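You operate a simulated robot arm through the tools that you are given. There is no shell and no other tool.

The job below is to be done with a simulated two-armed robot. You get a single attempt, and the scene is never put back.

JOB
Put the purple scoop from the top of the steel table with one drawer on the low shelf of the long steel table and the green scoop on the middle shelf of the narrow steel stand. Put two of the folded grey cloths from the top of the steel table with one drawer on the low shelf of the long steel table. Take the small jar with the teal foot and leave it on the low shelf of the long steel table. Put the small jar with the purple foot on the flat blue cover. Open the drawer of the steel table with one drawer, fetch the small orange valve block and set it in the inside of the drawer of the steel table with one drawer and shut the drawer again. Fetch the empty card in grey and set it on the left part of the long steel table top. Take the small purple tub and leave it on the lower shelf of the steel table with one drawer. Take the blue large seal ring from the left part of the long steel table top and leave it on the low shelf of the long steel table. Put the felt pad with the teal block on top of the wipe box in teal. Any order will do. Set down upright: scoop, small jar with the teal foot, small jar with the purple foot, small orange valve block, empty card in grey, felt pad with the teal block.
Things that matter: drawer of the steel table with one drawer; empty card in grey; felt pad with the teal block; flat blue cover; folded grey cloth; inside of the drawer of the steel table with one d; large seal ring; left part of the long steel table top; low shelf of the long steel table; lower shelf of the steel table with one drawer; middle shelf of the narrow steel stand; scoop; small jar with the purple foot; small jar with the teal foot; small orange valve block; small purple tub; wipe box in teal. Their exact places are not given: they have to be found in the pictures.

Only the result counts: the job must be done as asked and must still hold three seconds after the hand-in. Knocking over, shifting, dropping, spilling or breaking anything else fails it. Lids that push on must go on centred and level and be pressed home; caps that screw on are set level and turned clockwise until they are tight. Flat cloth is picked up by pressing the open fingertips on it (5 to 10 N) and closing them slowly along it; thin cloth reads only 2 to 8 mm in the jaws.

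ROBOT AND FRAMES
Two 7-joint arms with two-finger parallel grippers on one trunk, on a base that drives. Base frame: it is fixed to the floor where the robot stands at the start and does not move with it; the origin is under the middle of the robot, x ahead of it, y to its left, z up. Lengths are in m, angles in rad, forces in N, time in s.
The left shoulder is at the start at [0.06, 0.143, 0.926], the right one opposite. With the tool pointing down near the work surface each hand reaches from about 0.24 to 0.72 m from the robot's upright axis, wherever it stands, measured 20 degrees to its own side. Places, roughly: drawer of the steel table with one drawer [1, -0.6, 0.8]; empty card in grey [0.5, -2.5, 1.25]; felt pad with the teal block (7x5x5 cm) [3.6, -3.2, 0.6]; flat blue cover (20x16x2 cm) [0.5, -0.7, 0.9]; folded grey cloth (9x7x3 cm) [0.5, 0.1, 0.9]; inside of the drawer of the steel table with one d [0.9, -0.6, 0.7]; large seal ring [0.5, -3.25, 0.75]; left part of the long steel table top [0.8, -3, 0.8]; low shelf of the long steel table [0.8, -2.5, 0.3]; lower shelf of the steel table with one drawer [0.6, -0.3, 0.2]; middle shelf of the narrow steel stand [0.6, -1.4, 0.6]; scoop [0.5, 0, 1]; small jar with the purple foot (6x6x8 cm) [1.1, -0.8, 0.9]; small jar with the teal foot (6x6x8 cm) [1.1, -1, 0.9]; small orange valve block [1, 0.25, 1]; small purple tub (11x7x7 cm) [0.5, -2.8, 1.3]; wipe box in teal [1, -2.75, 1]. Payload 1.57 kg a hand.
The tool frame of a hand sits at the grasp point between the pads (the TCP): z along the fingers, y along the line on which they close. The tips reach 0.03 m beyond it. The gripper opens to 0.11 m. The fingers are 0.024 m wide and 0.012 m thick; the gripper's body (0.048 by 0.112 m) begins 0.078 m behind the TCP.
Orientation is told as [roll, pitch, yaw] about the base's x, y, z axes, in that order, counted from this pose: with the fingers straight down and closing along the base's y, the tool's x points along the base's -x, its y along +y and its z along -z.

CONTROLS
- The arms move only by the tool send_rows. It takes "left_moves", "right_moves" or both (then of equal length, played together; a hand with none holds still); each is a list that holds one entry, the list of rows, each a list of 6 numbers: the shift along the tool's x, y, z in m, then the turn, a rotation vector about the tool's x, y, z in rad. In form: [[[dx, dy, dz, ax, ay, az], ...]]. A call has 1 to 20 rows; each row shifts and turns the commanded pose from where the row before left it, along the tool's axes as they then stand. "left_jaw" and "right_jaw" are, for a hand that has rows, the finger opening in m, from 0 to 0.11, set as the call begins (left out, the last holds). Rows are played at 5 a second. More than 0.05 m and 0.15 rad between two rows, or a gripper value outside its range, and nothing of the call is played. Where a pose cannot be reached the arm comes as near as it can. A force on the tool above 40 N (or 10 N above the force at the start of the call, whichever is more), or a blocked arm, ends the call early, and 0.2 s more pass. Each finger travels about 0.045 m/s and halts on what it meets, pressing with about 21 N; the grip force reading is that of the motor and also rises with nothing between the fingers. The clock runs only during rows and for 0.2 s after the last one: add rows that do not move to give the fingers time. It gives the time, the measured TCP pose, the force on the tool (base axes), the opening and the grip force at its end, in the units of the frame above (readings bear some noise), with the torque about the TCP (base axes, N m) and any sound that the robot's microphone picked up.
- Cameras (640 x 400 px; columns grow to the right, rows downward): "scene" is now at [0.0331, -0.0352, 1.5309]; the picture's right is [-0.47, -0.88, 0.00], its down [-0.71, 0.38, -0.59] and it looks along [0.52, -0.28, -0.81] (base axes); focal length 284 px, centre (320, 200). "left" rides on the left gripper at [0.07, -0.016, -0.141] in its tool frame; the picture's right is [0.23, 0.97, 0.00], its down [-0.86, 0.20, -0.48] and it looks along [-0.47, 0.11, 0.88] (tool axes); focal length 222 px, centre (320, 200). "right" rides on the right gripper at [0.07, 0.016, -0.141] in its tool frame; the picture's right is [-0.23, 0.97, 0.00], its down [-0.86, -0.20, -0.48] and it looks along [-0.47, -0.11, 0.88] (tool axes); focal length 222 px, centre (320, 200).
- get_image(camera): a new picture of that camera. No time passes.
- lift_body(by): slides the trunk up (or, below 0, down) by that many m; the arms and the scene camera ride with it, the base frame stays. It gives what a move gives, with no picture.
- drive_base(legs): drives the robot by 1 to 6 legs, each [ahead, left, turn to the left] in m, m and rad, along the robot's own axes; the way and the turn of a leg run together, so that a leg with both is an arc; at most 1.5 m and 3.142 rad a leg. The arms and the cameras ride along, it lands a little off, and it stops where it bumps. It gives what a move gives.
- head_to(pan, tilt): turns the head with the scene camera to pan (to the left, within 1.501 rad either way) and tilt (down, from -0.506 to 1.204), counted from straight ahead of the robot. It gives what a move gives.
- pixel_to_xyz(camera, pixels): there is no depth. For up to 12 entries [column, row, z] of the newest picture of that camera ("zoom" is the newest enlarged one), the place [x, y] in the base frame at which the ray of that pixel passes the height z, good to about 0.003 m. No time passes.
- zoom(camera, box): a new picture of the part [left, top, right, bottom] of that camera's present view, enlarged. No time passes.
- hand_in(): hands the job in; it is judged then, once.

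Leave the grippers open and the arms clear of the work at the hand-in unless told otherwise.

The tools are called by a JSON object that holds its "api" and its "payload". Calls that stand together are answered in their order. send_rows: Moves the arms, as the interface text tells. Its arguments: {"type":"object","properties":{"left_moves":{"type":"array","items":{"type":"array","items":{"type":"array","items":{"type":"number"}}}},"left_jaw":{"type":"number"},"right_moves":{"type":"array","items":{"type":"array","items":{"type":"array","items":{"type":"number"}}}},"right_jaw":{"type":"number"}},"required":[]} The other tools are called the same way: lift_body (by) slides the trunk up or down; drive_base (legs) drives the base; head_to (pan, tilt) turns the head that bears the scene camera; get_image (camera) takes a picture; pixel_to_xyz (camera, pixels) gives the place at which the rays of pixels pass given heights; zoom (camera, box) takes an enlarged picture of a part of a camera's view; hand_in () hands the job in.

At the start:

```text
time_s: 0.0
left_tool_pos: [0.4617, 0.0024, 1.0771]
left_tool_rot: [-0.001, -0.004, -0.001]
left_contact_force: [-0.5, -0.2, 0.3]
left_wrist_torque: [0.0, -0.03, -0.02]
left_finger_gap: 0.1101
left_gripper_force: 0.1
right_tool_pos: [0.3022, -0.3475, 1.0768]
right_tool_rot: [0.0, 0.0, -0.001]
right_contact_force: [-0.9, 0.1, 0.4]
right_wrist_torque: [-0.01, 0.02, -0.01]
right_finger_gap: 0.1098
right_gripper_force: 0.1
trunk travel left (down, up): [-0.525, 0.065]
robot x, y, heading: [0.0038, -0.0023, 0.006]
head pan, tilt: [-0.487, 0.937]
```

scene: 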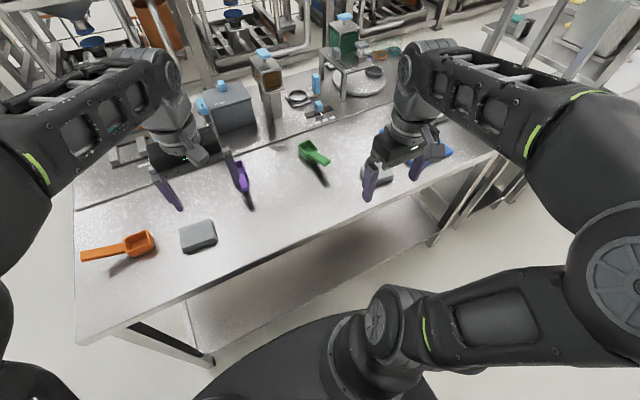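
right: 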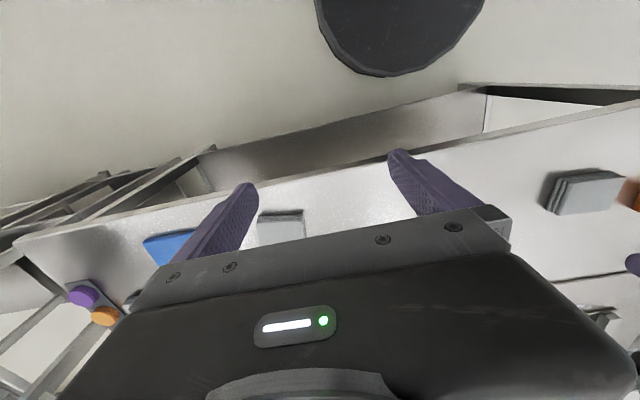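
left: 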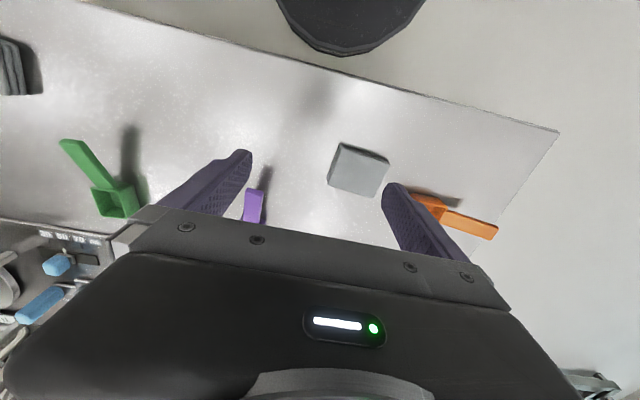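

I begin by looking around with the head before any motion of the arms: first toward the table in front, left and right.

{"api": "head_to", "payload": {"pan": 0.3, "tilt": 0.7}}

{"api": "get_image", "payload": {"camera": "scene"}}

{"api": "head_to", "payload": {"pan": -0.4, "tilt": 0.5}}

{"api": "get_image", "payload": {"camera": "scene"}}

{"api": "head_to", "payload": {"pan": -1.2, "tilt": 0.5}}

{"api": "get_image", "payload": {"camera": "scene"}}

```text
time_s: 1.1
left_tool_pos: [0.4612, 0.0028, 1.0772]
left_tool_rot: [0.0, -0.001, 0.0]
left_contact_force: [0.5, 0.4, -0.1]
left_wrist_torque: [0.0, -0.04, 0.02]
left_finger_gap: 0.11
left_gripper_force: 0.0
right_tool_pos: [0.3035, -0.3478, 1.0773]
right_tool_rot: [0.0, -0.001, 0.001]
right_contact_force: [-0.2, 0.2, -0.1]
right_wrist_torque: [-0.01, 0.01, -0.02]
right_finger_gap: 0.1099
right_gripper_force: 0.1
trunk travel left (down, up): [-0.525, 0.065]
robot x, y, heading: [-0.0004, -0.0011, -0.003]
head pan, tilt: [0.3, 0.7]
```

```text
taken
```

scene: 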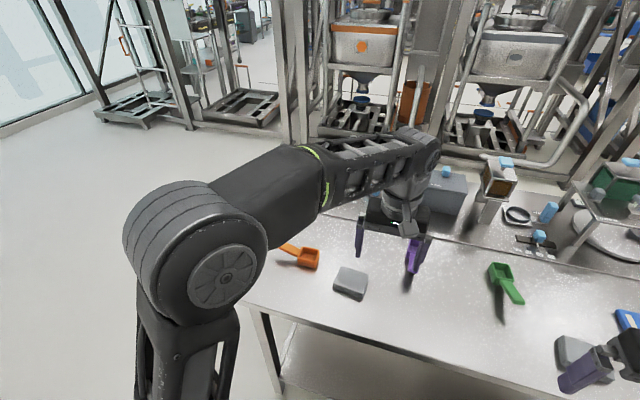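

```text
time_s: 2.2
left_tool_pos: [0.461, 0.0012, 1.0785]
left_tool_rot: [0.0, -0.001, 0.001]
left_contact_force: [-0.4, 0.5, -0.1]
left_wrist_torque: [0.03, 0.01, -0.01]
left_finger_gap: 0.1101
left_gripper_force: 0.1
right_tool_pos: [0.3044, -0.3484, 1.0768]
right_tool_rot: [0.0, 0.0, 0.002]
right_contact_force: [-0.5, 0.0, -0.2]
right_wrist_torque: [-0.01, 0.03, -0.02]
right_finger_gap: 0.1101
right_gripper_force: 0.1
trunk travel left (down, up): [-0.525, 0.065]
robot x, y, heading: [-0.0009, -0.0004, -0.002]
head pan, tilt: [-0.4, 0.499]
```

```text
taken
```

scene: 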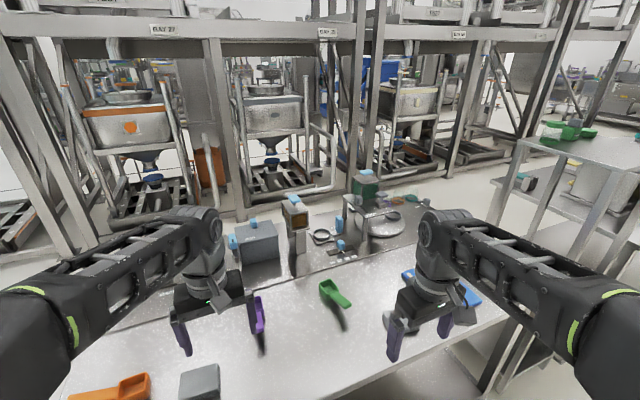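

```text
time_s: 3.3
left_tool_pos: [0.4612, 0.0017, 1.0773]
left_tool_rot: [0.002, -0.003, 0.001]
left_contact_force: [-0.3, -0.1, -1.1]
left_wrist_torque: [0.02, 0.01, -0.01]
left_finger_gap: 0.1104
left_gripper_force: 0.1
right_tool_pos: [0.3036, -0.3476, 1.0768]
right_tool_rot: [0.0, -0.001, 0.0]
right_contact_force: [-0.2, 0.6, 0.2]
right_wrist_torque: [0.03, 0.02, -0.01]
right_finger_gap: 0.11
right_gripper_force: 0.0
trunk travel left (down, up): [-0.525, 0.065]
robot x, y, heading: [-0.0004, -0.0007, -0.001]
head pan, tilt: [-1.201, 0.499]
```

```text
taken
```

scene: 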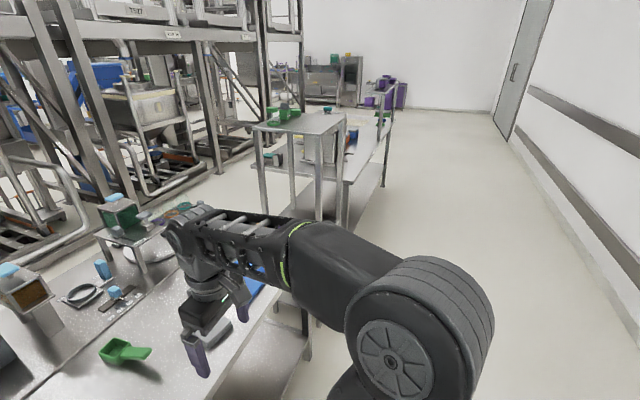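

The table in front has an orange scoop, green scoop, purple scoop, grey cloth. I zoom into the area of the devices at the back and right of the table.

{"api": "head_to", "payload": {"pan": -0.6, "tilt": 0.6}}

{"api": "zoom", "payload": {"camera": "scene", "box": [160, 120, 480, 320]}}

{"api": "zoom", "payload": {"camera": "scene", "box": [400, 60, 640, 210]}}

{"api": "get_image", "payload": {"camera": "scene"}}

```text
time_s: 4.3
left_tool_pos: [0.4621, 0.0034, 1.0761]
left_tool_rot: [0.0, -0.001, 0.001]
left_contact_force: [-0.1, 0.3, 0.3]
left_wrist_torque: [-0.03, -0.02, -0.01]
left_finger_gap: 0.11
left_gripper_force: 0.1
right_tool_pos: [0.3032, -0.3482, 1.0764]
right_tool_rot: [0.001, 0.002, 0.001]
right_contact_force: [0.7, 0.6, -0.3]
right_wrist_torque: [0.0, -0.01, 0.02]
right_finger_gap: 0.11
right_gripper_force: 0.0
trunk travel left (down, up): [-0.525, 0.065]
robot x, y, heading: [-0.0002, 0.0013, -0.001]
head pan, tilt: [-0.6, 0.6]
```

```text
2.00 times, centred on (320, 220) of scene
```

zoom: 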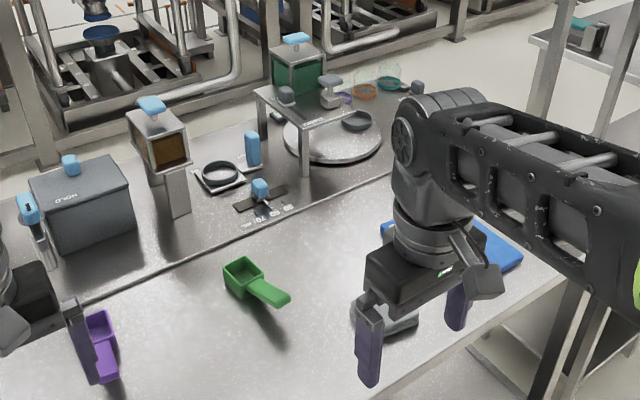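

```text
2.67 times, centred on (520, 135) of scene
```

zoom: 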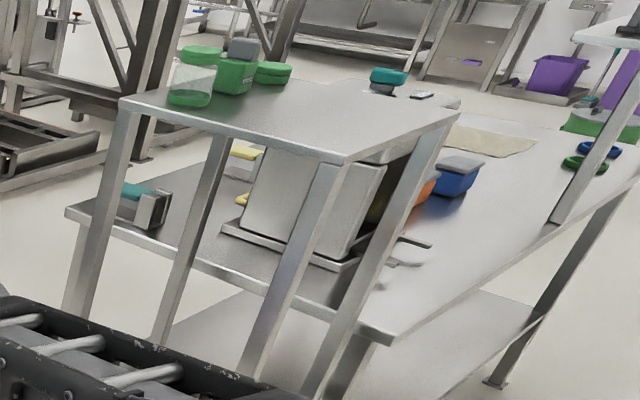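

```text
taken
```

scene: 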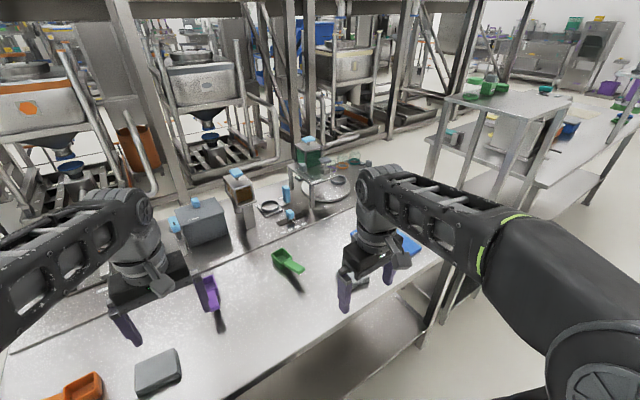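

I check heights by comparing rays: cloth centre in scene (157,367) and left camera (358,168).

{"api": "get_image", "payload": {"camera": "left"}}

{"api": "pixel_to_xyz", "payload": {"camera": "scene", "pixels": [[157, 367, 0.8], [157, 367, 0.85], [157, 367, 0.9], [157, 367, 0.95], [287, 260, 0.9], [287, 260, 0.95]]}}

{"api": "pixel_to_xyz", "payload": {"camera": "left", "pixels": [[360, 165, 0.8], [360, 165, 0.85], [360, 165, 0.9], [360, 165, 0.95], [557, 131, 0.9], [557, 131, 0.85]]}}

```text
taken
```

left: 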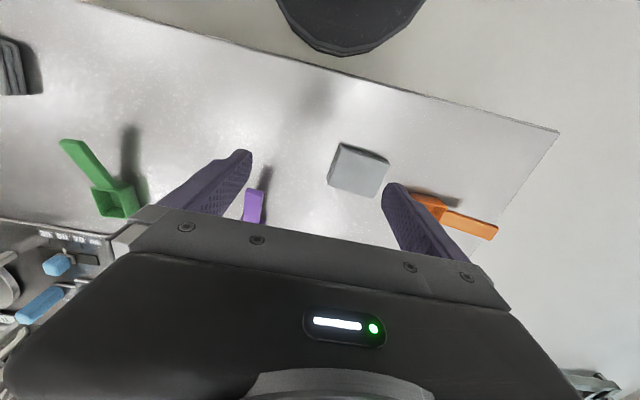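

```text
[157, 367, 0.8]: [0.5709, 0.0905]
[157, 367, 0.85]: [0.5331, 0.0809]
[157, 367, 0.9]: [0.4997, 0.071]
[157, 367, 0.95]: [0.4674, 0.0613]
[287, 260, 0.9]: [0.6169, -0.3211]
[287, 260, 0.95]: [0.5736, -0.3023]
```

```text
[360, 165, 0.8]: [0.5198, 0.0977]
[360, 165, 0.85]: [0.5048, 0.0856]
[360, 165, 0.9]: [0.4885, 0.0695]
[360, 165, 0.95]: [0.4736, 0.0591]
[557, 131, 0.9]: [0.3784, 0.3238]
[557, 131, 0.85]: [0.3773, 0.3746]
```

The cloth top sits near z≈0.93, so the table top is near 0.90. I look to the far right and far left to learn the aisles.

{"api": "head_to", "payload": {"pan": -1.5, "tilt": 0.3}}

{"api": "get_image", "payload": {"camera": "scene"}}

{"api": "head_to", "payload": {"pan": 1.5, "tilt": 0.4}}

{"api": "get_image", "payload": {"camera": "scene"}}

{"api": "head_to", "payload": {"pan": 0.7, "tilt": 0.6}}

{"api": "get_image", "payload": {"camera": "scene"}}

```text
time_s: 5.5
left_tool_pos: [0.4613, 0.0021, 1.0769]
left_tool_rot: [0.001, -0.002, 0.0]
left_contact_force: [-0.8, -0.8, -0.7]
left_wrist_torque: [-0.03, 0.01, 0.02]
left_finger_gap: 0.11
left_gripper_force: 0.0
right_tool_pos: [0.3029, -0.3483, 1.0763]
right_tool_rot: [0.0, -0.001, 0.0]
right_contact_force: [-0.1, 0.0, -0.4]
right_wrist_torque: [0.0, -0.03, -0.05]
right_finger_gap: 0.1101
right_gripper_force: 0.1
trunk travel left (down, up): [-0.525, 0.065]
robot x, y, heading: [-0.0029, 0.0002, -0.003]
head pan, tilt: [-1.499, 0.3]
```

```text
taken
```

scene: 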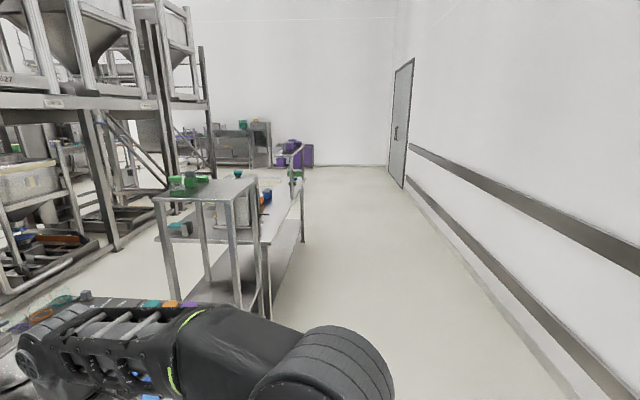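

```text
time_s: 8.1
left_tool_pos: [0.4607, 0.0028, 1.0763]
left_tool_rot: [0.0, -0.001, -0.001]
left_contact_force: [0.8, 0.0, 0.7]
left_wrist_torque: [0.01, 0.01, 0.0]
left_finger_gap: 0.1101
left_gripper_force: 0.1
right_tool_pos: [0.3031, -0.3484, 1.0761]
right_tool_rot: [0.0, -0.001, -0.001]
right_contact_force: [-0.7, 0.2, -1.4]
right_wrist_torque: [0.01, 0.01, -0.02]
right_finger_gap: 0.1099
right_gripper_force: 0.2
trunk travel left (down, up): [-0.525, 0.065]
robot x, y, heading: [-0.0019, -0.0003, 0.003]
head pan, tilt: [1.499, 0.4]
```

```text
taken
```

scene: 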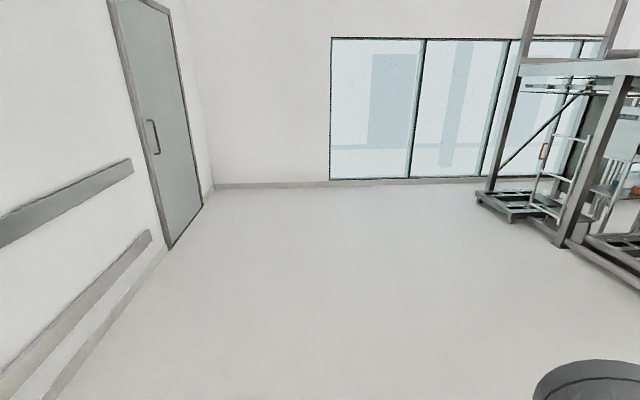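

```text
time_s: 9.2
left_tool_pos: [0.4613, 0.0014, 1.0769]
left_tool_rot: [0.001, -0.002, 0.0]
left_contact_force: [-0.3, -0.1, -0.2]
left_wrist_torque: [0.0, 0.0, 0.0]
left_finger_gap: 0.1097
left_gripper_force: 0.0
right_tool_pos: [0.303, -0.347, 1.0764]
right_tool_rot: [-0.001, 0.0, 0.0]
right_contact_force: [-0.5, -0.2, -0.4]
right_wrist_torque: [-0.02, -0.01, 0.03]
right_finger_gap: 0.1099
right_gripper_force: 0.1
trunk travel left (down, up): [-0.525, 0.065]
robot x, y, heading: [0.0035, -0.0017, 0.002]
head pan, tilt: [0.7, 0.6]
```

```text
taken
```

scene: 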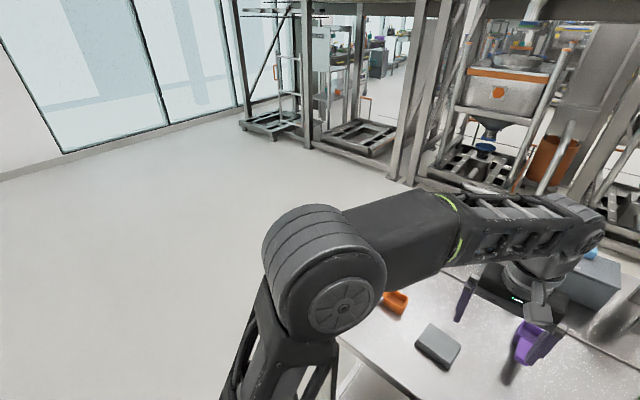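

I measure the wall behind: turn the head to the far right and read the floor line.

{"api": "head_to", "payload": {"pan": -1.5, "tilt": 0.6}}

{"api": "get_image", "payload": {"camera": "scene"}}

{"api": "pixel_to_xyz", "payload": {"camera": "scene", "pixels": [[560, 240, 0.0], [500, 180, 0.0], [300, 150, 0.0]]}}

```text
time_s: 11.3
left_tool_pos: [0.4616, 0.0019, 1.0788]
left_tool_rot: [0.0, -0.003, 0.0]
left_contact_force: [-0.1, -0.1, 0.4]
left_wrist_torque: [-0.03, 0.01, -0.01]
left_finger_gap: 0.1099
left_gripper_force: 0.1
right_tool_pos: [0.3026, -0.3463, 1.0769]
right_tool_rot: [0.001, 0.0, 0.0]
right_contact_force: [0.1, 0.2, 0.3]
right_wrist_torque: [0.02, -0.02, 0.03]
right_finger_gap: 0.11
right_gripper_force: 0.2
trunk travel left (down, up): [-0.525, 0.065]
robot x, y, heading: [0.0001, -0.0036, -0.002]
head pan, tilt: [-1.499, 0.6]
```

```text
taken
```

scene: 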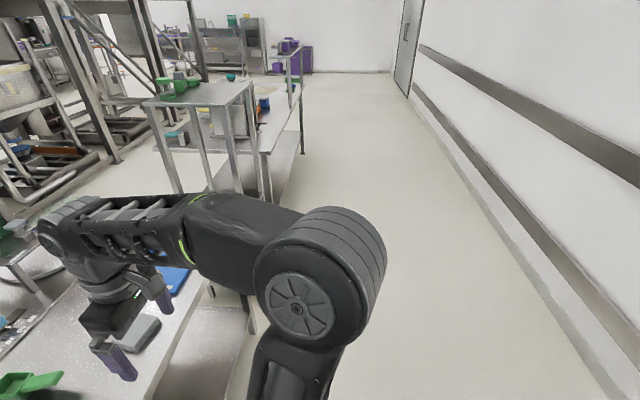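

```text
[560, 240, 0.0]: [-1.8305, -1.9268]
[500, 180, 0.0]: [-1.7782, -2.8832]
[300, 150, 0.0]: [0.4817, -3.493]
```

The wall is about 1.6 m behind. I back up 0.5 m to see the table front and the objects without the arms in the way.

{"api": "drive_base", "payload": {"legs": [[-0.5, 0, 0]]}}

{"api": "head_to", "payload": {"pan": 0.0, "tilt": 0.6}}

{"api": "get_image", "payload": {"camera": "scene"}}

{"api": "head_to", "payload": {"pan": -0.6, "tilt": 0.5}}

{"api": "get_image", "payload": {"camera": "scene"}}

```text
time_s: 14.2
left_tool_pos: [-0.0324, 0.0024, 1.0784]
left_tool_rot: [-0.002, -0.001, 0.004]
left_contact_force: [-1.2, -0.5, 0.6]
left_wrist_torque: [0.0, 0.0, 0.03]
left_finger_gap: 0.1101
left_gripper_force: 0.1
right_tool_pos: [-0.1869, -0.3468, 1.0765]
right_tool_rot: [0.001, 0.002, 0.003]
right_contact_force: [0.8, 0.1, 0.0]
right_wrist_torque: [-0.01, -0.02, 0.03]
right_finger_gap: 0.1098
right_gripper_force: 0.0
trunk travel left (down, up): [-0.525, 0.065]
robot x, y, heading: [-0.4913, -0.0017, 0.006]
head pan, tilt: [-1.499, 0.6]
```

```text
time_s: 15.8
left_tool_pos: [-0.0306, 0.0027, 1.0768]
left_tool_rot: [0.001, -0.002, 0.004]
left_contact_force: [-0.1, 0.2, 0.6]
left_wrist_torque: [-0.01, 0.02, 0.01]
left_finger_gap: 0.1102
left_gripper_force: 0.0
right_tool_pos: [-0.1874, -0.3477, 1.0769]
right_tool_rot: [-0.001, 0.0, 0.003]
right_contact_force: [-0.4, 0.2, 1.0]
right_wrist_torque: [0.02, 0.03, -0.01]
right_finger_gap: 0.1099
right_gripper_force: 0.1
trunk travel left (down, up): [-0.525, 0.065]
robot x, y, heading: [-0.4926, -0.0024, 0.007]
head pan, tilt: [0.0, 0.6]
```

```text
taken
```

scene: 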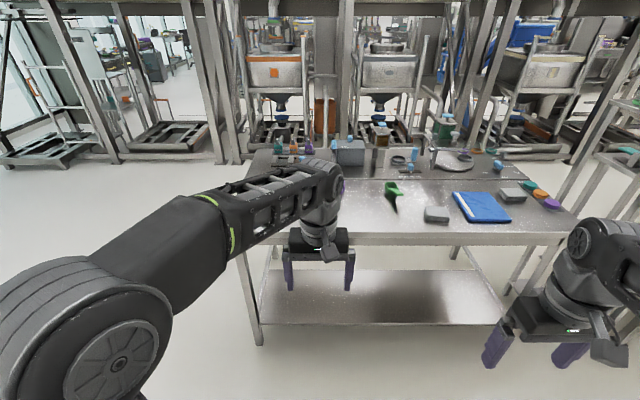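

```text
time_s: 16.8
left_tool_pos: [-0.0299, 0.0032, 1.0769]
left_tool_rot: [-0.001, -0.002, 0.006]
left_contact_force: [0.1, -0.7, 0.4]
left_wrist_torque: [-0.02, -0.01, -0.04]
left_finger_gap: 0.1101
left_gripper_force: 0.1
right_tool_pos: [-0.1864, -0.3471, 1.0767]
right_tool_rot: [0.001, 0.001, 0.005]
right_contact_force: [0.3, -0.1, -0.7]
right_wrist_torque: [0.03, 0.04, 0.01]
right_finger_gap: 0.1103
right_gripper_force: 0.1
trunk travel left (down, up): [-0.525, 0.065]
robot x, y, heading: [-0.4903, 0.0013, 0.004]
head pan, tilt: [-0.6, 0.499]
```

```text
taken
```

scene: 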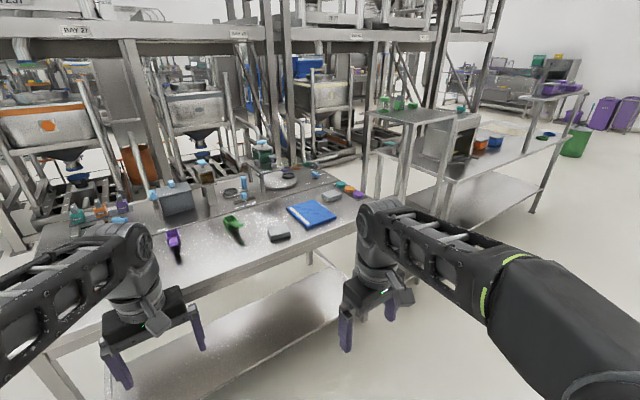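

I zoom at the left back items near (95,212), the centre, and the right side near (345,188).

{"api": "zoom", "payload": {"camera": "scene", "box": [40, 140, 240, 265]}}

{"api": "zoom", "payload": {"camera": "scene", "box": [220, 120, 420, 245]}}

{"api": "zoom", "payload": {"camera": "scene", "box": [360, 60, 600, 210]}}

```text
3.20 times, centred on (140, 202) of scene
```

zoom: 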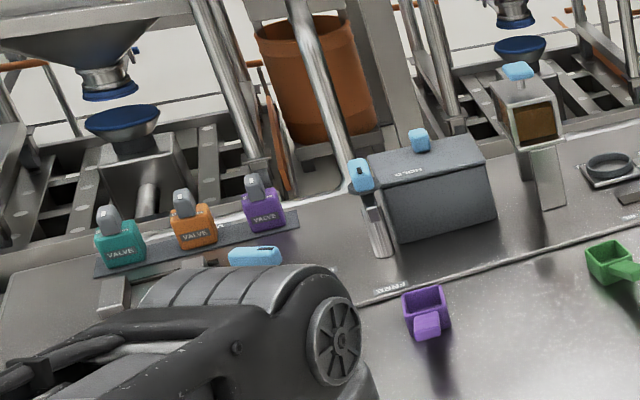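

```text
3.20 times, centred on (320, 182) of scene
```

zoom: 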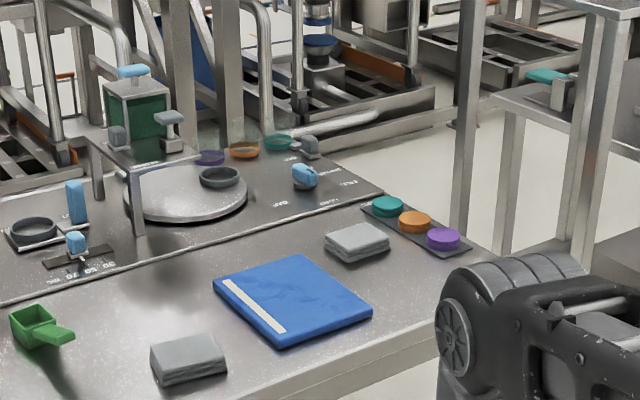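

```text
2.67 times, centred on (480, 135) of scene
```

zoom: 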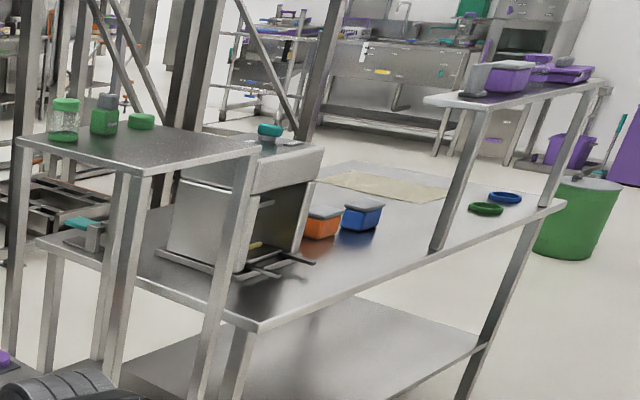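

I see valve blocks (teal, orange, purple) at back-left, jars with coloured rings at back-right, coloured discs on a tray at the right, two more grey cloths. I need to measure the aisle behind the table: turn the head to pan 0.2.

{"api": "head_to", "payload": {"pan": 0.2, "tilt": 0.4}}

{"api": "get_image", "payload": {"camera": "scene"}}

{"api": "zoom", "payload": {"camera": "scene", "box": [240, 60, 560, 260]}}

```text
time_s: 18.0
left_tool_pos: [-0.0305, 0.0018, 1.0766]
left_tool_rot: [0.0, -0.001, 0.003]
left_contact_force: [-0.3, -0.1, 0.2]
left_wrist_torque: [-0.02, 0.02, -0.01]
left_finger_gap: 0.1099
left_gripper_force: 0.1
right_tool_pos: [-0.1877, -0.3483, 1.0769]
right_tool_rot: [0.0, 0.0, 0.004]
right_contact_force: [0.5, 0.2, 0.1]
right_wrist_torque: [0.0, 0.01, 0.01]
right_finger_gap: 0.1105
right_gripper_force: 0.1
trunk travel left (down, up): [-0.525, 0.065]
robot x, y, heading: [-0.4893, 0.0026, 0.005]
head pan, tilt: [0.201, 0.4]
```

```text
taken
```

scene: 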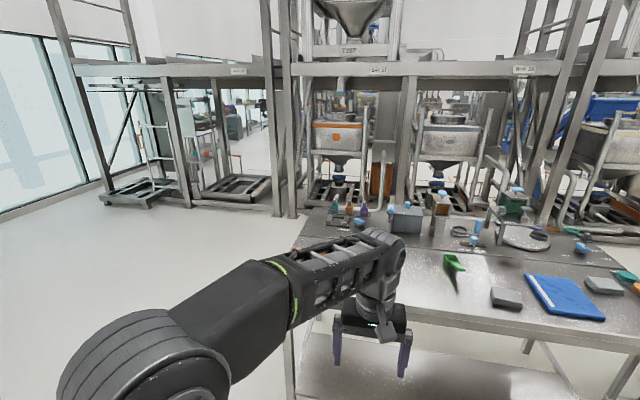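

```text
2.00 times, centred on (400, 160) of scene
```

zoom: 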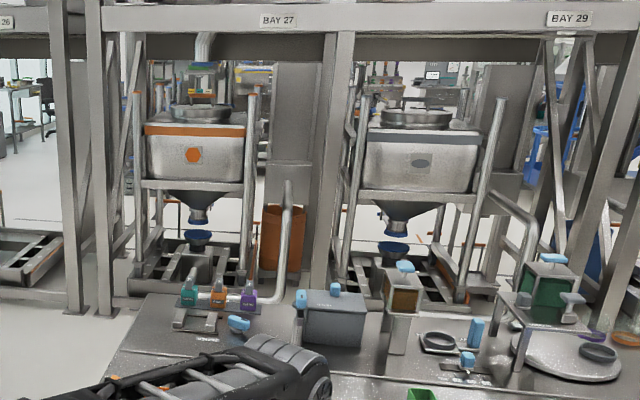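

{"api": "pixel_to_xyz", "payload": {"camera": "scene", "pixels": [[280, 215, 0.0], [293, 216, 0.0], [190, 205, 0.0], [302, 208, 0.9], [293, 330, 0.9], [340, 210, 0.9], [560, 225, 0.9], [635, 330, 0.9]]}}

```text
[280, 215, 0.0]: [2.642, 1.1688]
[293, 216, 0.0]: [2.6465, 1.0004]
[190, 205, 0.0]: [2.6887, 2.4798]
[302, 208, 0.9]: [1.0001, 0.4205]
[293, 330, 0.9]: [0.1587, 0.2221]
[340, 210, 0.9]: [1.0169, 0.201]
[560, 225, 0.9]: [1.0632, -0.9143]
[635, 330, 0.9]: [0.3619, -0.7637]
```

The rack posts stand at x≈2.6, so there is a wide aisle behind the table (the drawer at x≈1 must face that way). Before touching anything I test here, in free space, whether both hands can tilt the fingers forward by 45° (turn about tool y), which I want for placing on low shelves.

{"api": "send_rows", "payload": {"left_moves": [[[0, 0, 0, 0, -0.131, 0], [0, 0, 0, 0, -0.131, 0], [0, 0, 0, 0, -0.131, 0], [0, 0, 0, 0, -0.131, 0], [0, 0, 0, 0, -0.131, 0], [0, 0, 0, 0, -0.131, 0], [0, 0, 0, 0, 0, 0]]], "right_moves": [[[0, 0, 0, 0, -0.131, 0], [0, 0, 0, 0, -0.131, 0], [0, 0, 0, 0, -0.131, 0], [0, 0, 0, 0, -0.131, 0], [0, 0, 0, 0, -0.131, 0], [0, 0, 0, 0, -0.131, 0], [0, 0, 0, 0, 0, 0]]]}}

{"api": "get_image", "payload": {"camera": "left"}}

{"api": "get_image", "payload": {"camera": "right"}}

{"api": "head_to", "payload": {"pan": 0.0, "tilt": 0.7}}

{"api": "get_image", "payload": {"camera": "scene"}}

```text
time_s: 19.6
left_tool_pos: [-0.0301, 0.0035, 1.077]
left_tool_rot: [-0.003, -0.789, 0.005]
left_contact_force: [-0.3, 0.1, 0.9]
left_wrist_torque: [-0.03, -0.01, 0.03]
left_finger_gap: 0.1101
left_gripper_force: 0.0
right_tool_pos: [-0.1821, -0.3574, 1.0882]
right_tool_rot: [0.001, -0.786, 0.004]
right_contact_force: [0.3, 0.4, 0.0]
right_wrist_torque: [-0.04, 0.0, 0.04]
right_finger_gap: 0.1098
right_gripper_force: 0.1
right hand out of reach, approached as far as the arm can: row 6
trunk travel left (down, up): [-0.525, 0.065]
robot x, y, heading: [-0.4933, -0.0012, 0.004]
head pan, tilt: [0.201, 0.4]
```

```text
taken
```

left: 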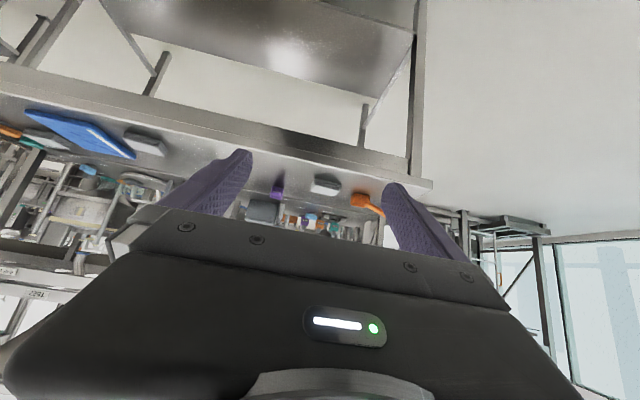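

```text
taken
```

right: 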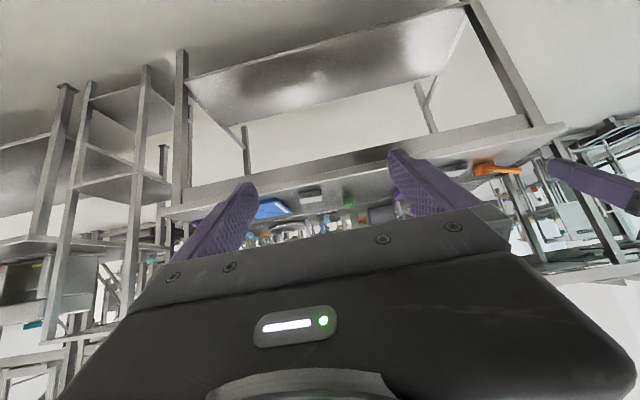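

```text
time_s: 20.4
left_tool_pos: [-0.0303, 0.0029, 1.0771]
left_tool_rot: [0.001, -0.786, 0.005]
left_contact_force: [0.1, 0.1, 0.4]
left_wrist_torque: [0.02, 0.01, 0.01]
left_finger_gap: 0.1102
left_gripper_force: 0.1
right_tool_pos: [-0.1828, -0.3577, 1.0876]
right_tool_rot: [0.002, -0.783, 0.003]
right_contact_force: [0.4, 0.0, -0.1]
right_wrist_torque: [0.02, 0.0, -0.02]
right_finger_gap: 0.1099
right_gripper_force: 0.1
trunk travel left (down, up): [-0.525, 0.065]
robot x, y, heading: [-0.492, 0.0002, 0.006]
head pan, tilt: [0.0, 0.7]
```

```text
taken
```

scene: 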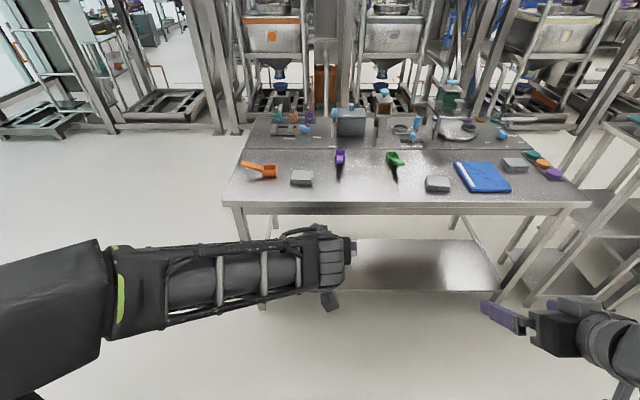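

Tilt works on both hands. Now the whole table is clear in view; zoom in on it to locate objects precisely.

{"api": "zoom", "payload": {"camera": "scene", "box": [220, 90, 412, 210]}}

{"api": "pixel_to_xyz", "payload": {"camera": "scene", "pixels": [[222, 204, 0.9], [246, 118, 0.9], [590, 204, 0.9], [530, 122, 0.9], [302, 174, 0.93], [437, 180, 0.93], [515, 162, 0.93], [340, 158, 0.93], [395, 160, 0.93], [483, 175, 0.92], [265, 285, 0.2], [495, 290, 0.2]]}}

{"api": "zoom", "payload": {"camera": "scene", "box": [380, 90, 604, 230]}}

```text
3.33 times, centred on (316, 150) of scene
```

zoom: 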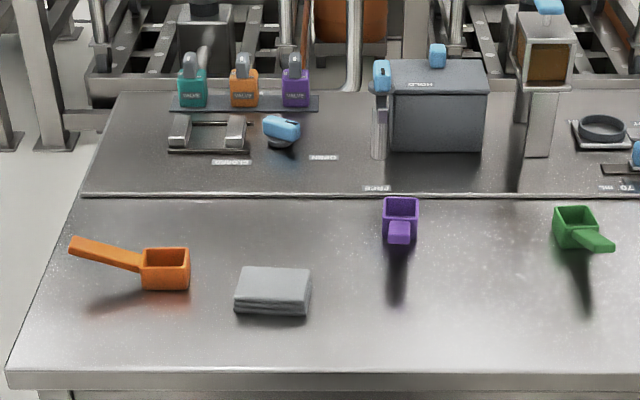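

```text
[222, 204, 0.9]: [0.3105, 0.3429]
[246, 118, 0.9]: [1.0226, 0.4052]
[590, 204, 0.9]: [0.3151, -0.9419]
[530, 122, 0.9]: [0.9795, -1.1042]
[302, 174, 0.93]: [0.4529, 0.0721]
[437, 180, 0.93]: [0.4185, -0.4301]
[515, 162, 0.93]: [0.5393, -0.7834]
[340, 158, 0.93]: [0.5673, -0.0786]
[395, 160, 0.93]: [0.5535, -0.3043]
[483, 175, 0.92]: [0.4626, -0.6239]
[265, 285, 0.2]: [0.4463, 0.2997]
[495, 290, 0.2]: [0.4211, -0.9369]
```

```text
2.86 times, centred on (492, 160) of scene
```

zoom: 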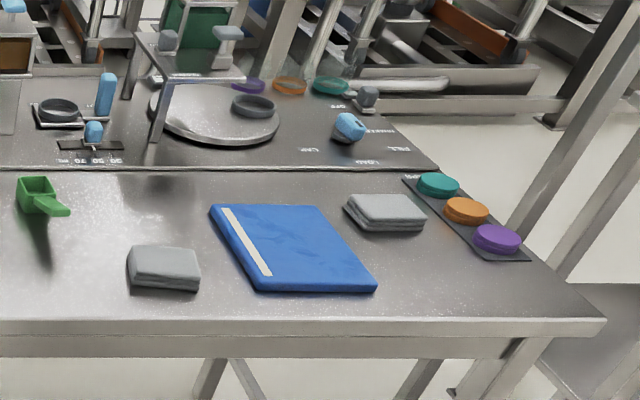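

I check heights again by rays at several z for table corner (222,201) and the cloth top centre (303,176).

{"api": "get_image", "payload": {"camera": "scene"}}

{"api": "pixel_to_xyz", "payload": {"camera": "scene", "pixels": [[222, 201, 0.8], [222, 201, 0.85], [222, 201, 0.9], [302.6, 175.5, 0.85], [302.6, 175.5, 0.88], [302.6, 175.5, 0.91], [246, 118, 0.85], [530, 122, 0.85], [590, 201, 0.85]]}}

{"api": "pixel_to_xyz", "payload": {"camera": "left", "pixels": [[434, 183, 0.85], [434, 183, 0.88], [434, 183, 0.82], [414, 158, 0.8]]}}

```text
taken
```

scene: 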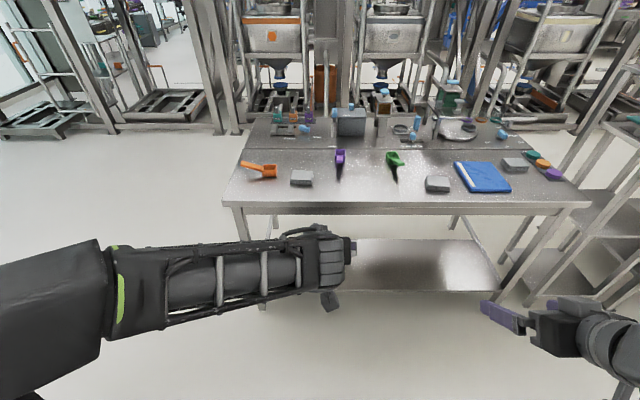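

```text
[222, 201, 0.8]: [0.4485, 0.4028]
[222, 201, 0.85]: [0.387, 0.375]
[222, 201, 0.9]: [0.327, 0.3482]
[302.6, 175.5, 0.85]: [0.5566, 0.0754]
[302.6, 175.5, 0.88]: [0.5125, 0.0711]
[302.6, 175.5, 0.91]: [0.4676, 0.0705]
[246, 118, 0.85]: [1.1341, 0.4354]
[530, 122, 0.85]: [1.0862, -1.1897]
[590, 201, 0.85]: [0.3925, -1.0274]
```

```text
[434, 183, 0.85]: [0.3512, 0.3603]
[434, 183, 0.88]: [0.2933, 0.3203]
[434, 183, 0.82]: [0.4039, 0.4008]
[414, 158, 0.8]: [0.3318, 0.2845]
```

The table top is at about z=0.855, x from 0.385 to about 1.1, y from 0.375 to −1.03. Now I survey the narrow stand and long table: drive sideways to the right 1.4 m staying at x≈−0.49.

{"api": "drive_base", "payload": {"legs": [[0, -1.4, 0]]}}

{"api": "head_to", "payload": {"pan": -0.1, "tilt": 0.6}}

{"api": "get_image", "payload": {"camera": "scene"}}

{"api": "get_image", "payload": {"camera": "right"}}

{"api": "zoom", "payload": {"camera": "scene", "box": [220, 60, 444, 200]}}

```text
time_s: 27.2
left_tool_pos: [-0.0138, -1.3663, 1.0776]
left_tool_rot: [-0.002, -0.788, 0.019]
left_contact_force: [-0.6, 0.1, -0.3]
left_wrist_torque: [0.04, -0.02, -0.01]
left_finger_gap: 0.1102
left_gripper_force: 0.1
right_tool_pos: [-0.1621, -1.7296, 1.0877]
right_tool_rot: [0.003, -0.785, 0.019]
right_contact_force: [0.4, 0.4, -0.2]
right_wrist_torque: [-0.02, 0.02, 0.02]
right_finger_gap: 0.1099
right_gripper_force: 0.1
trunk travel left (down, up): [-0.525, 0.065]
robot x, y, heading: [-0.4754, -1.3753, 0.021]
head pan, tilt: [0.0, 0.7]
```

```text
time_s: 27.9
left_tool_pos: [-0.0143, -1.3659, 1.0779]
left_tool_rot: [-0.003, -0.787, 0.019]
left_contact_force: [-0.1, -0.4, 0.0]
left_wrist_torque: [-0.01, 0.0, 0.0]
left_finger_gap: 0.1102
left_gripper_force: 0.2
right_tool_pos: [-0.1625, -1.7299, 1.0878]
right_tool_rot: [0.002, -0.783, 0.019]
right_contact_force: [0.7, -0.1, 0.5]
right_wrist_torque: [0.0, 0.0, -0.01]
right_finger_gap: 0.1098
right_gripper_force: 0.1
trunk travel left (down, up): [-0.525, 0.065]
robot x, y, heading: [-0.4763, -1.377, 0.018]
head pan, tilt: [-0.099, 0.6]
```

```text
taken
```

scene: 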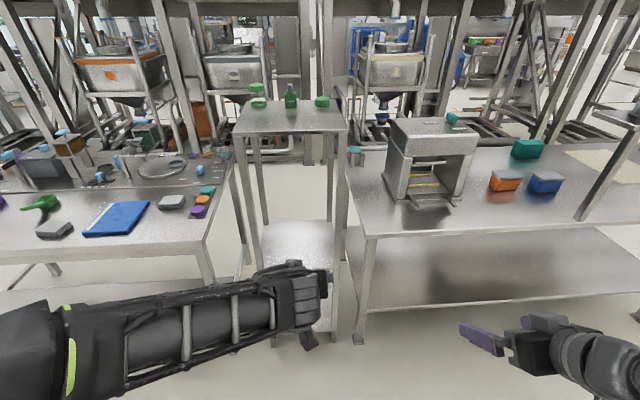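

```text
taken
```

right: 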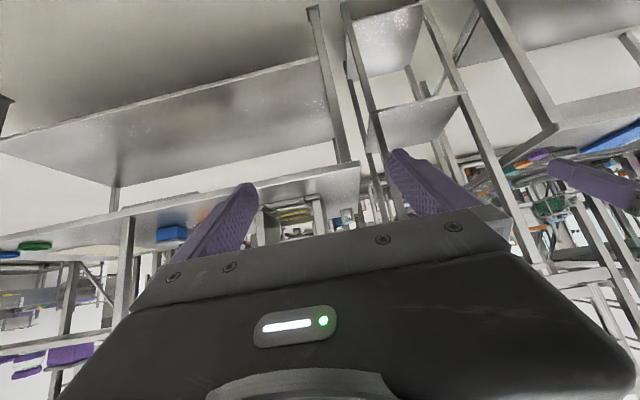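

```text
2.86 times, centred on (332, 130) of scene
```

zoom: 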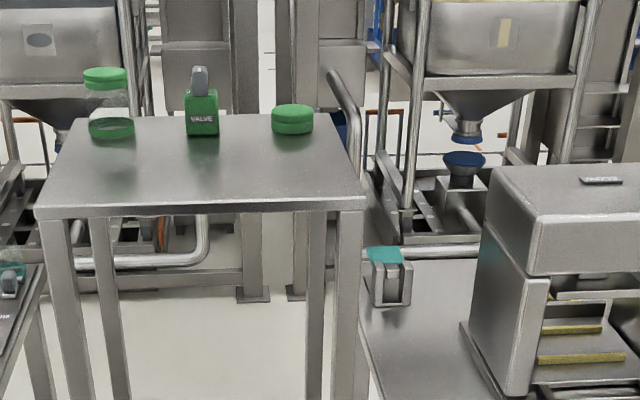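

The stand has a top with green things, a middle shelf, and a low one. The long table begins right of it with a steel press, orange and blue tubs, teal wipe box. Drive right another 1.3 m to see the rest.

{"api": "drive_base", "payload": {"legs": [[0, -1.35, -0.02]]}}

{"api": "get_image", "payload": {"camera": "scene"}}

{"api": "head_to", "payload": {"pan": -0.5, "tilt": 0.5}}

{"api": "get_image", "payload": {"camera": "scene"}}

```text
time_s: 34.7
left_tool_pos: [-0.0044, -2.7311, 1.0766]
left_tool_rot: [0.0, -0.787, -0.004]
left_contact_force: [0.6, -0.7, -0.1]
left_wrist_torque: [0.02, 0.05, 0.01]
left_finger_gap: 0.1099
left_gripper_force: 0.1
right_tool_pos: [-0.1605, -3.09, 1.0871]
right_tool_rot: [0.005, -0.783, -0.004]
right_contact_force: [-0.5, -0.4, 1.0]
right_wrist_torque: [0.01, 0.01, 0.02]
right_finger_gap: 0.11
right_gripper_force: 0.1
trunk travel left (down, up): [-0.525, 0.065]
robot x, y, heading: [-0.4648, -2.733, -0.001]
head pan, tilt: [-0.099, 0.6]
```

```text
taken
```

scene: 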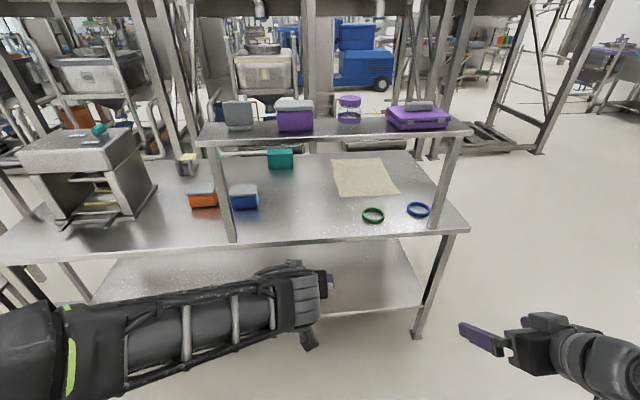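

```text
time_s: 35.5
left_tool_pos: [-0.0042, -2.7297, 1.0754]
left_tool_rot: [-0.004, -0.788, -0.003]
left_contact_force: [0.1, 0.1, -0.4]
left_wrist_torque: [-0.03, -0.01, -0.01]
left_finger_gap: 0.1099
left_gripper_force: 0.0
right_tool_pos: [-0.1595, -3.0898, 1.0879]
right_tool_rot: [0.001, -0.786, -0.003]
right_contact_force: [-0.5, -0.2, 0.6]
right_wrist_torque: [0.02, 0.01, 0.03]
right_finger_gap: 0.11
right_gripper_force: 0.0
trunk travel left (down, up): [-0.525, 0.065]
robot x, y, heading: [-0.4614, -2.7301, -0.004]
head pan, tilt: [-0.499, 0.499]
```

```text
taken
```

scene: 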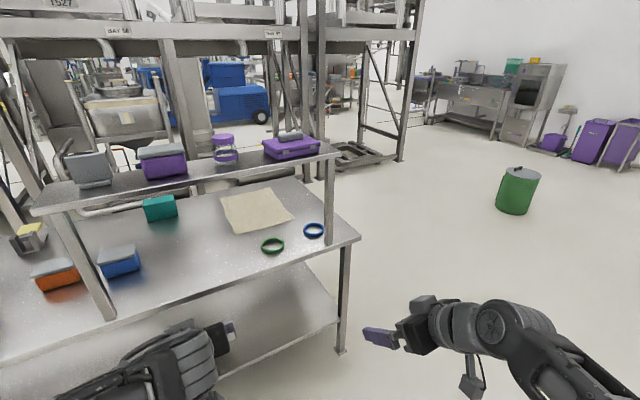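

I zoom in on the upper shelf things and the table top.

{"api": "zoom", "payload": {"camera": "scene", "box": [30, 115, 350, 315]}}

{"api": "zoom", "payload": {"camera": "scene", "box": [40, 130, 200, 230]}}

{"api": "zoom", "payload": {"camera": "scene", "box": [400, 40, 640, 190]}}

```text
2.00 times, centred on (190, 215) of scene
```

zoom: 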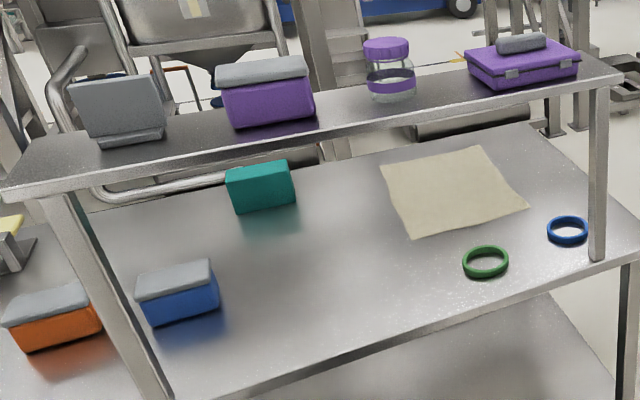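

```text
4.00 times, centred on (120, 180) of scene
```

zoom: 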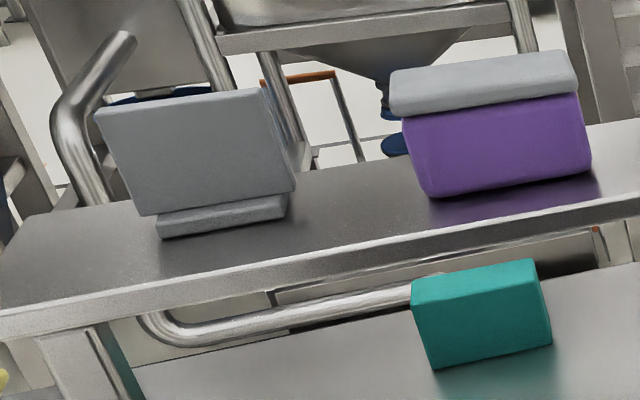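

```text
2.67 times, centred on (520, 115) of scene
```

zoom: 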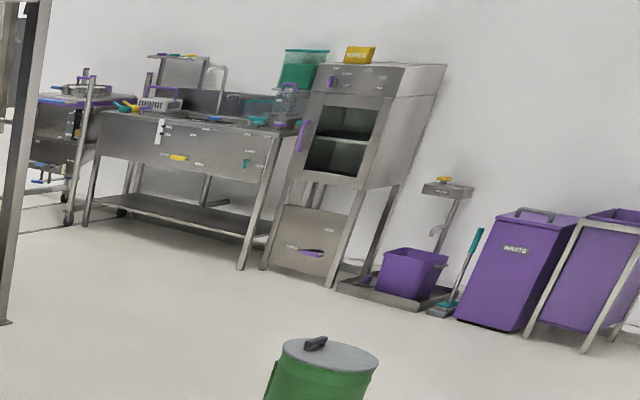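

Grey card stand and purple tub are on the upper shelf. Now I look toward the felt pad's rough place (3.6, −3.2, 0.6).

{"api": "head_to", "payload": {"pan": -0.15, "tilt": 0.3}}

{"api": "get_image", "payload": {"camera": "scene"}}

{"api": "zoom", "payload": {"camera": "scene", "box": [240, 60, 480, 210]}}

{"api": "zoom", "payload": {"camera": "scene", "box": [420, 40, 640, 178]}}

```text
time_s: 36.4
left_tool_pos: [-0.0042, -2.7296, 1.0766]
left_tool_rot: [0.001, -0.787, -0.004]
left_contact_force: [-0.3, -0.1, 0.1]
left_wrist_torque: [0.01, -0.01, -0.01]
left_finger_gap: 0.1099
left_gripper_force: 0.1
right_tool_pos: [-0.1603, -3.0897, 1.0884]
right_tool_rot: [0.002, -0.784, -0.002]
right_contact_force: [-0.2, 0.1, -0.3]
right_wrist_torque: [-0.03, 0.02, 0.0]
right_finger_gap: 0.11
right_gripper_force: 0.0
trunk travel left (down, up): [-0.525, 0.065]
robot x, y, heading: [-0.4653, -2.7298, -0.004]
head pan, tilt: [-0.15, 0.3]
```

```text
taken
```

scene: 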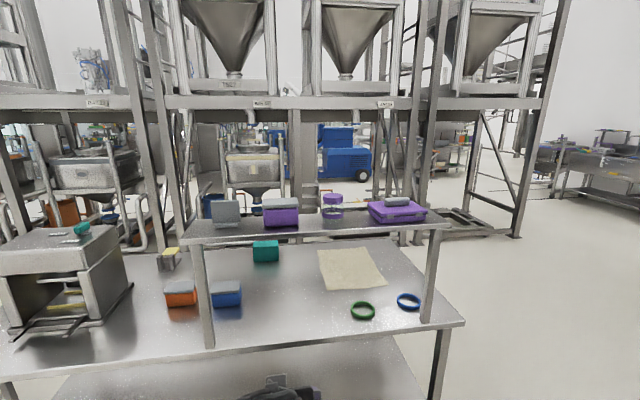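

```text
2.67 times, centred on (360, 135) of scene
```

zoom: 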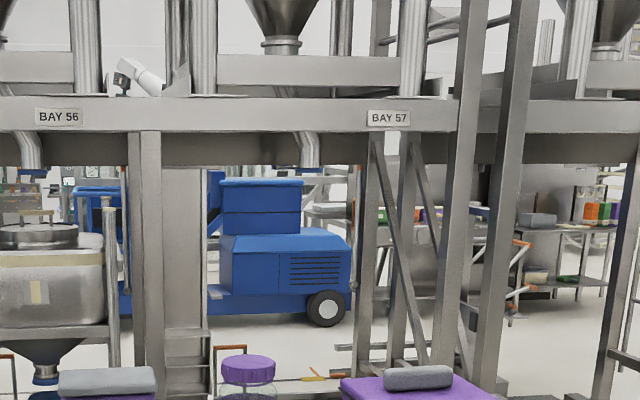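

```text
2.90 times, centred on (530, 109) of scene
```

zoom: 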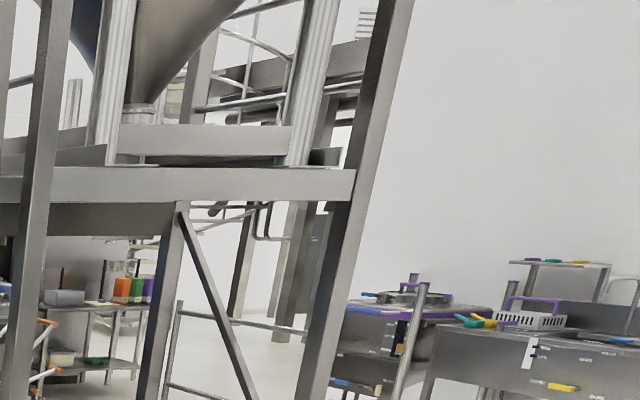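

I read floor points: rack's end post foot (515,237), and table features for later.

{"api": "pixel_to_xyz", "payload": {"camera": "scene", "pixels": [[515, 237, 0.0], [440, 215, 0.0], [555, 195, 0.0], [363, 310, 0.8], [408, 300, 0.8], [266, 250, 0.85], [225, 214, 1.2], [281, 212, 1.2], [348, 270, 0.8], [465, 322, 0.8], [440, 215, 1.15], [183, 240, 1.15]]}}

```text
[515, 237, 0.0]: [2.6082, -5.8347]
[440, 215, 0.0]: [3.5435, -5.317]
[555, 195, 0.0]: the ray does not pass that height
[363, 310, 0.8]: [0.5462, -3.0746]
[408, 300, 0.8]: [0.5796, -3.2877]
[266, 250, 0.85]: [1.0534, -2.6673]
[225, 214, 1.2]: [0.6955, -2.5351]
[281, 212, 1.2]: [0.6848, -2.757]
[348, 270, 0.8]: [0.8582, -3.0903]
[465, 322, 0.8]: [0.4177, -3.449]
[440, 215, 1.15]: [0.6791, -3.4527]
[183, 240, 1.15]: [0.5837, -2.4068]
```

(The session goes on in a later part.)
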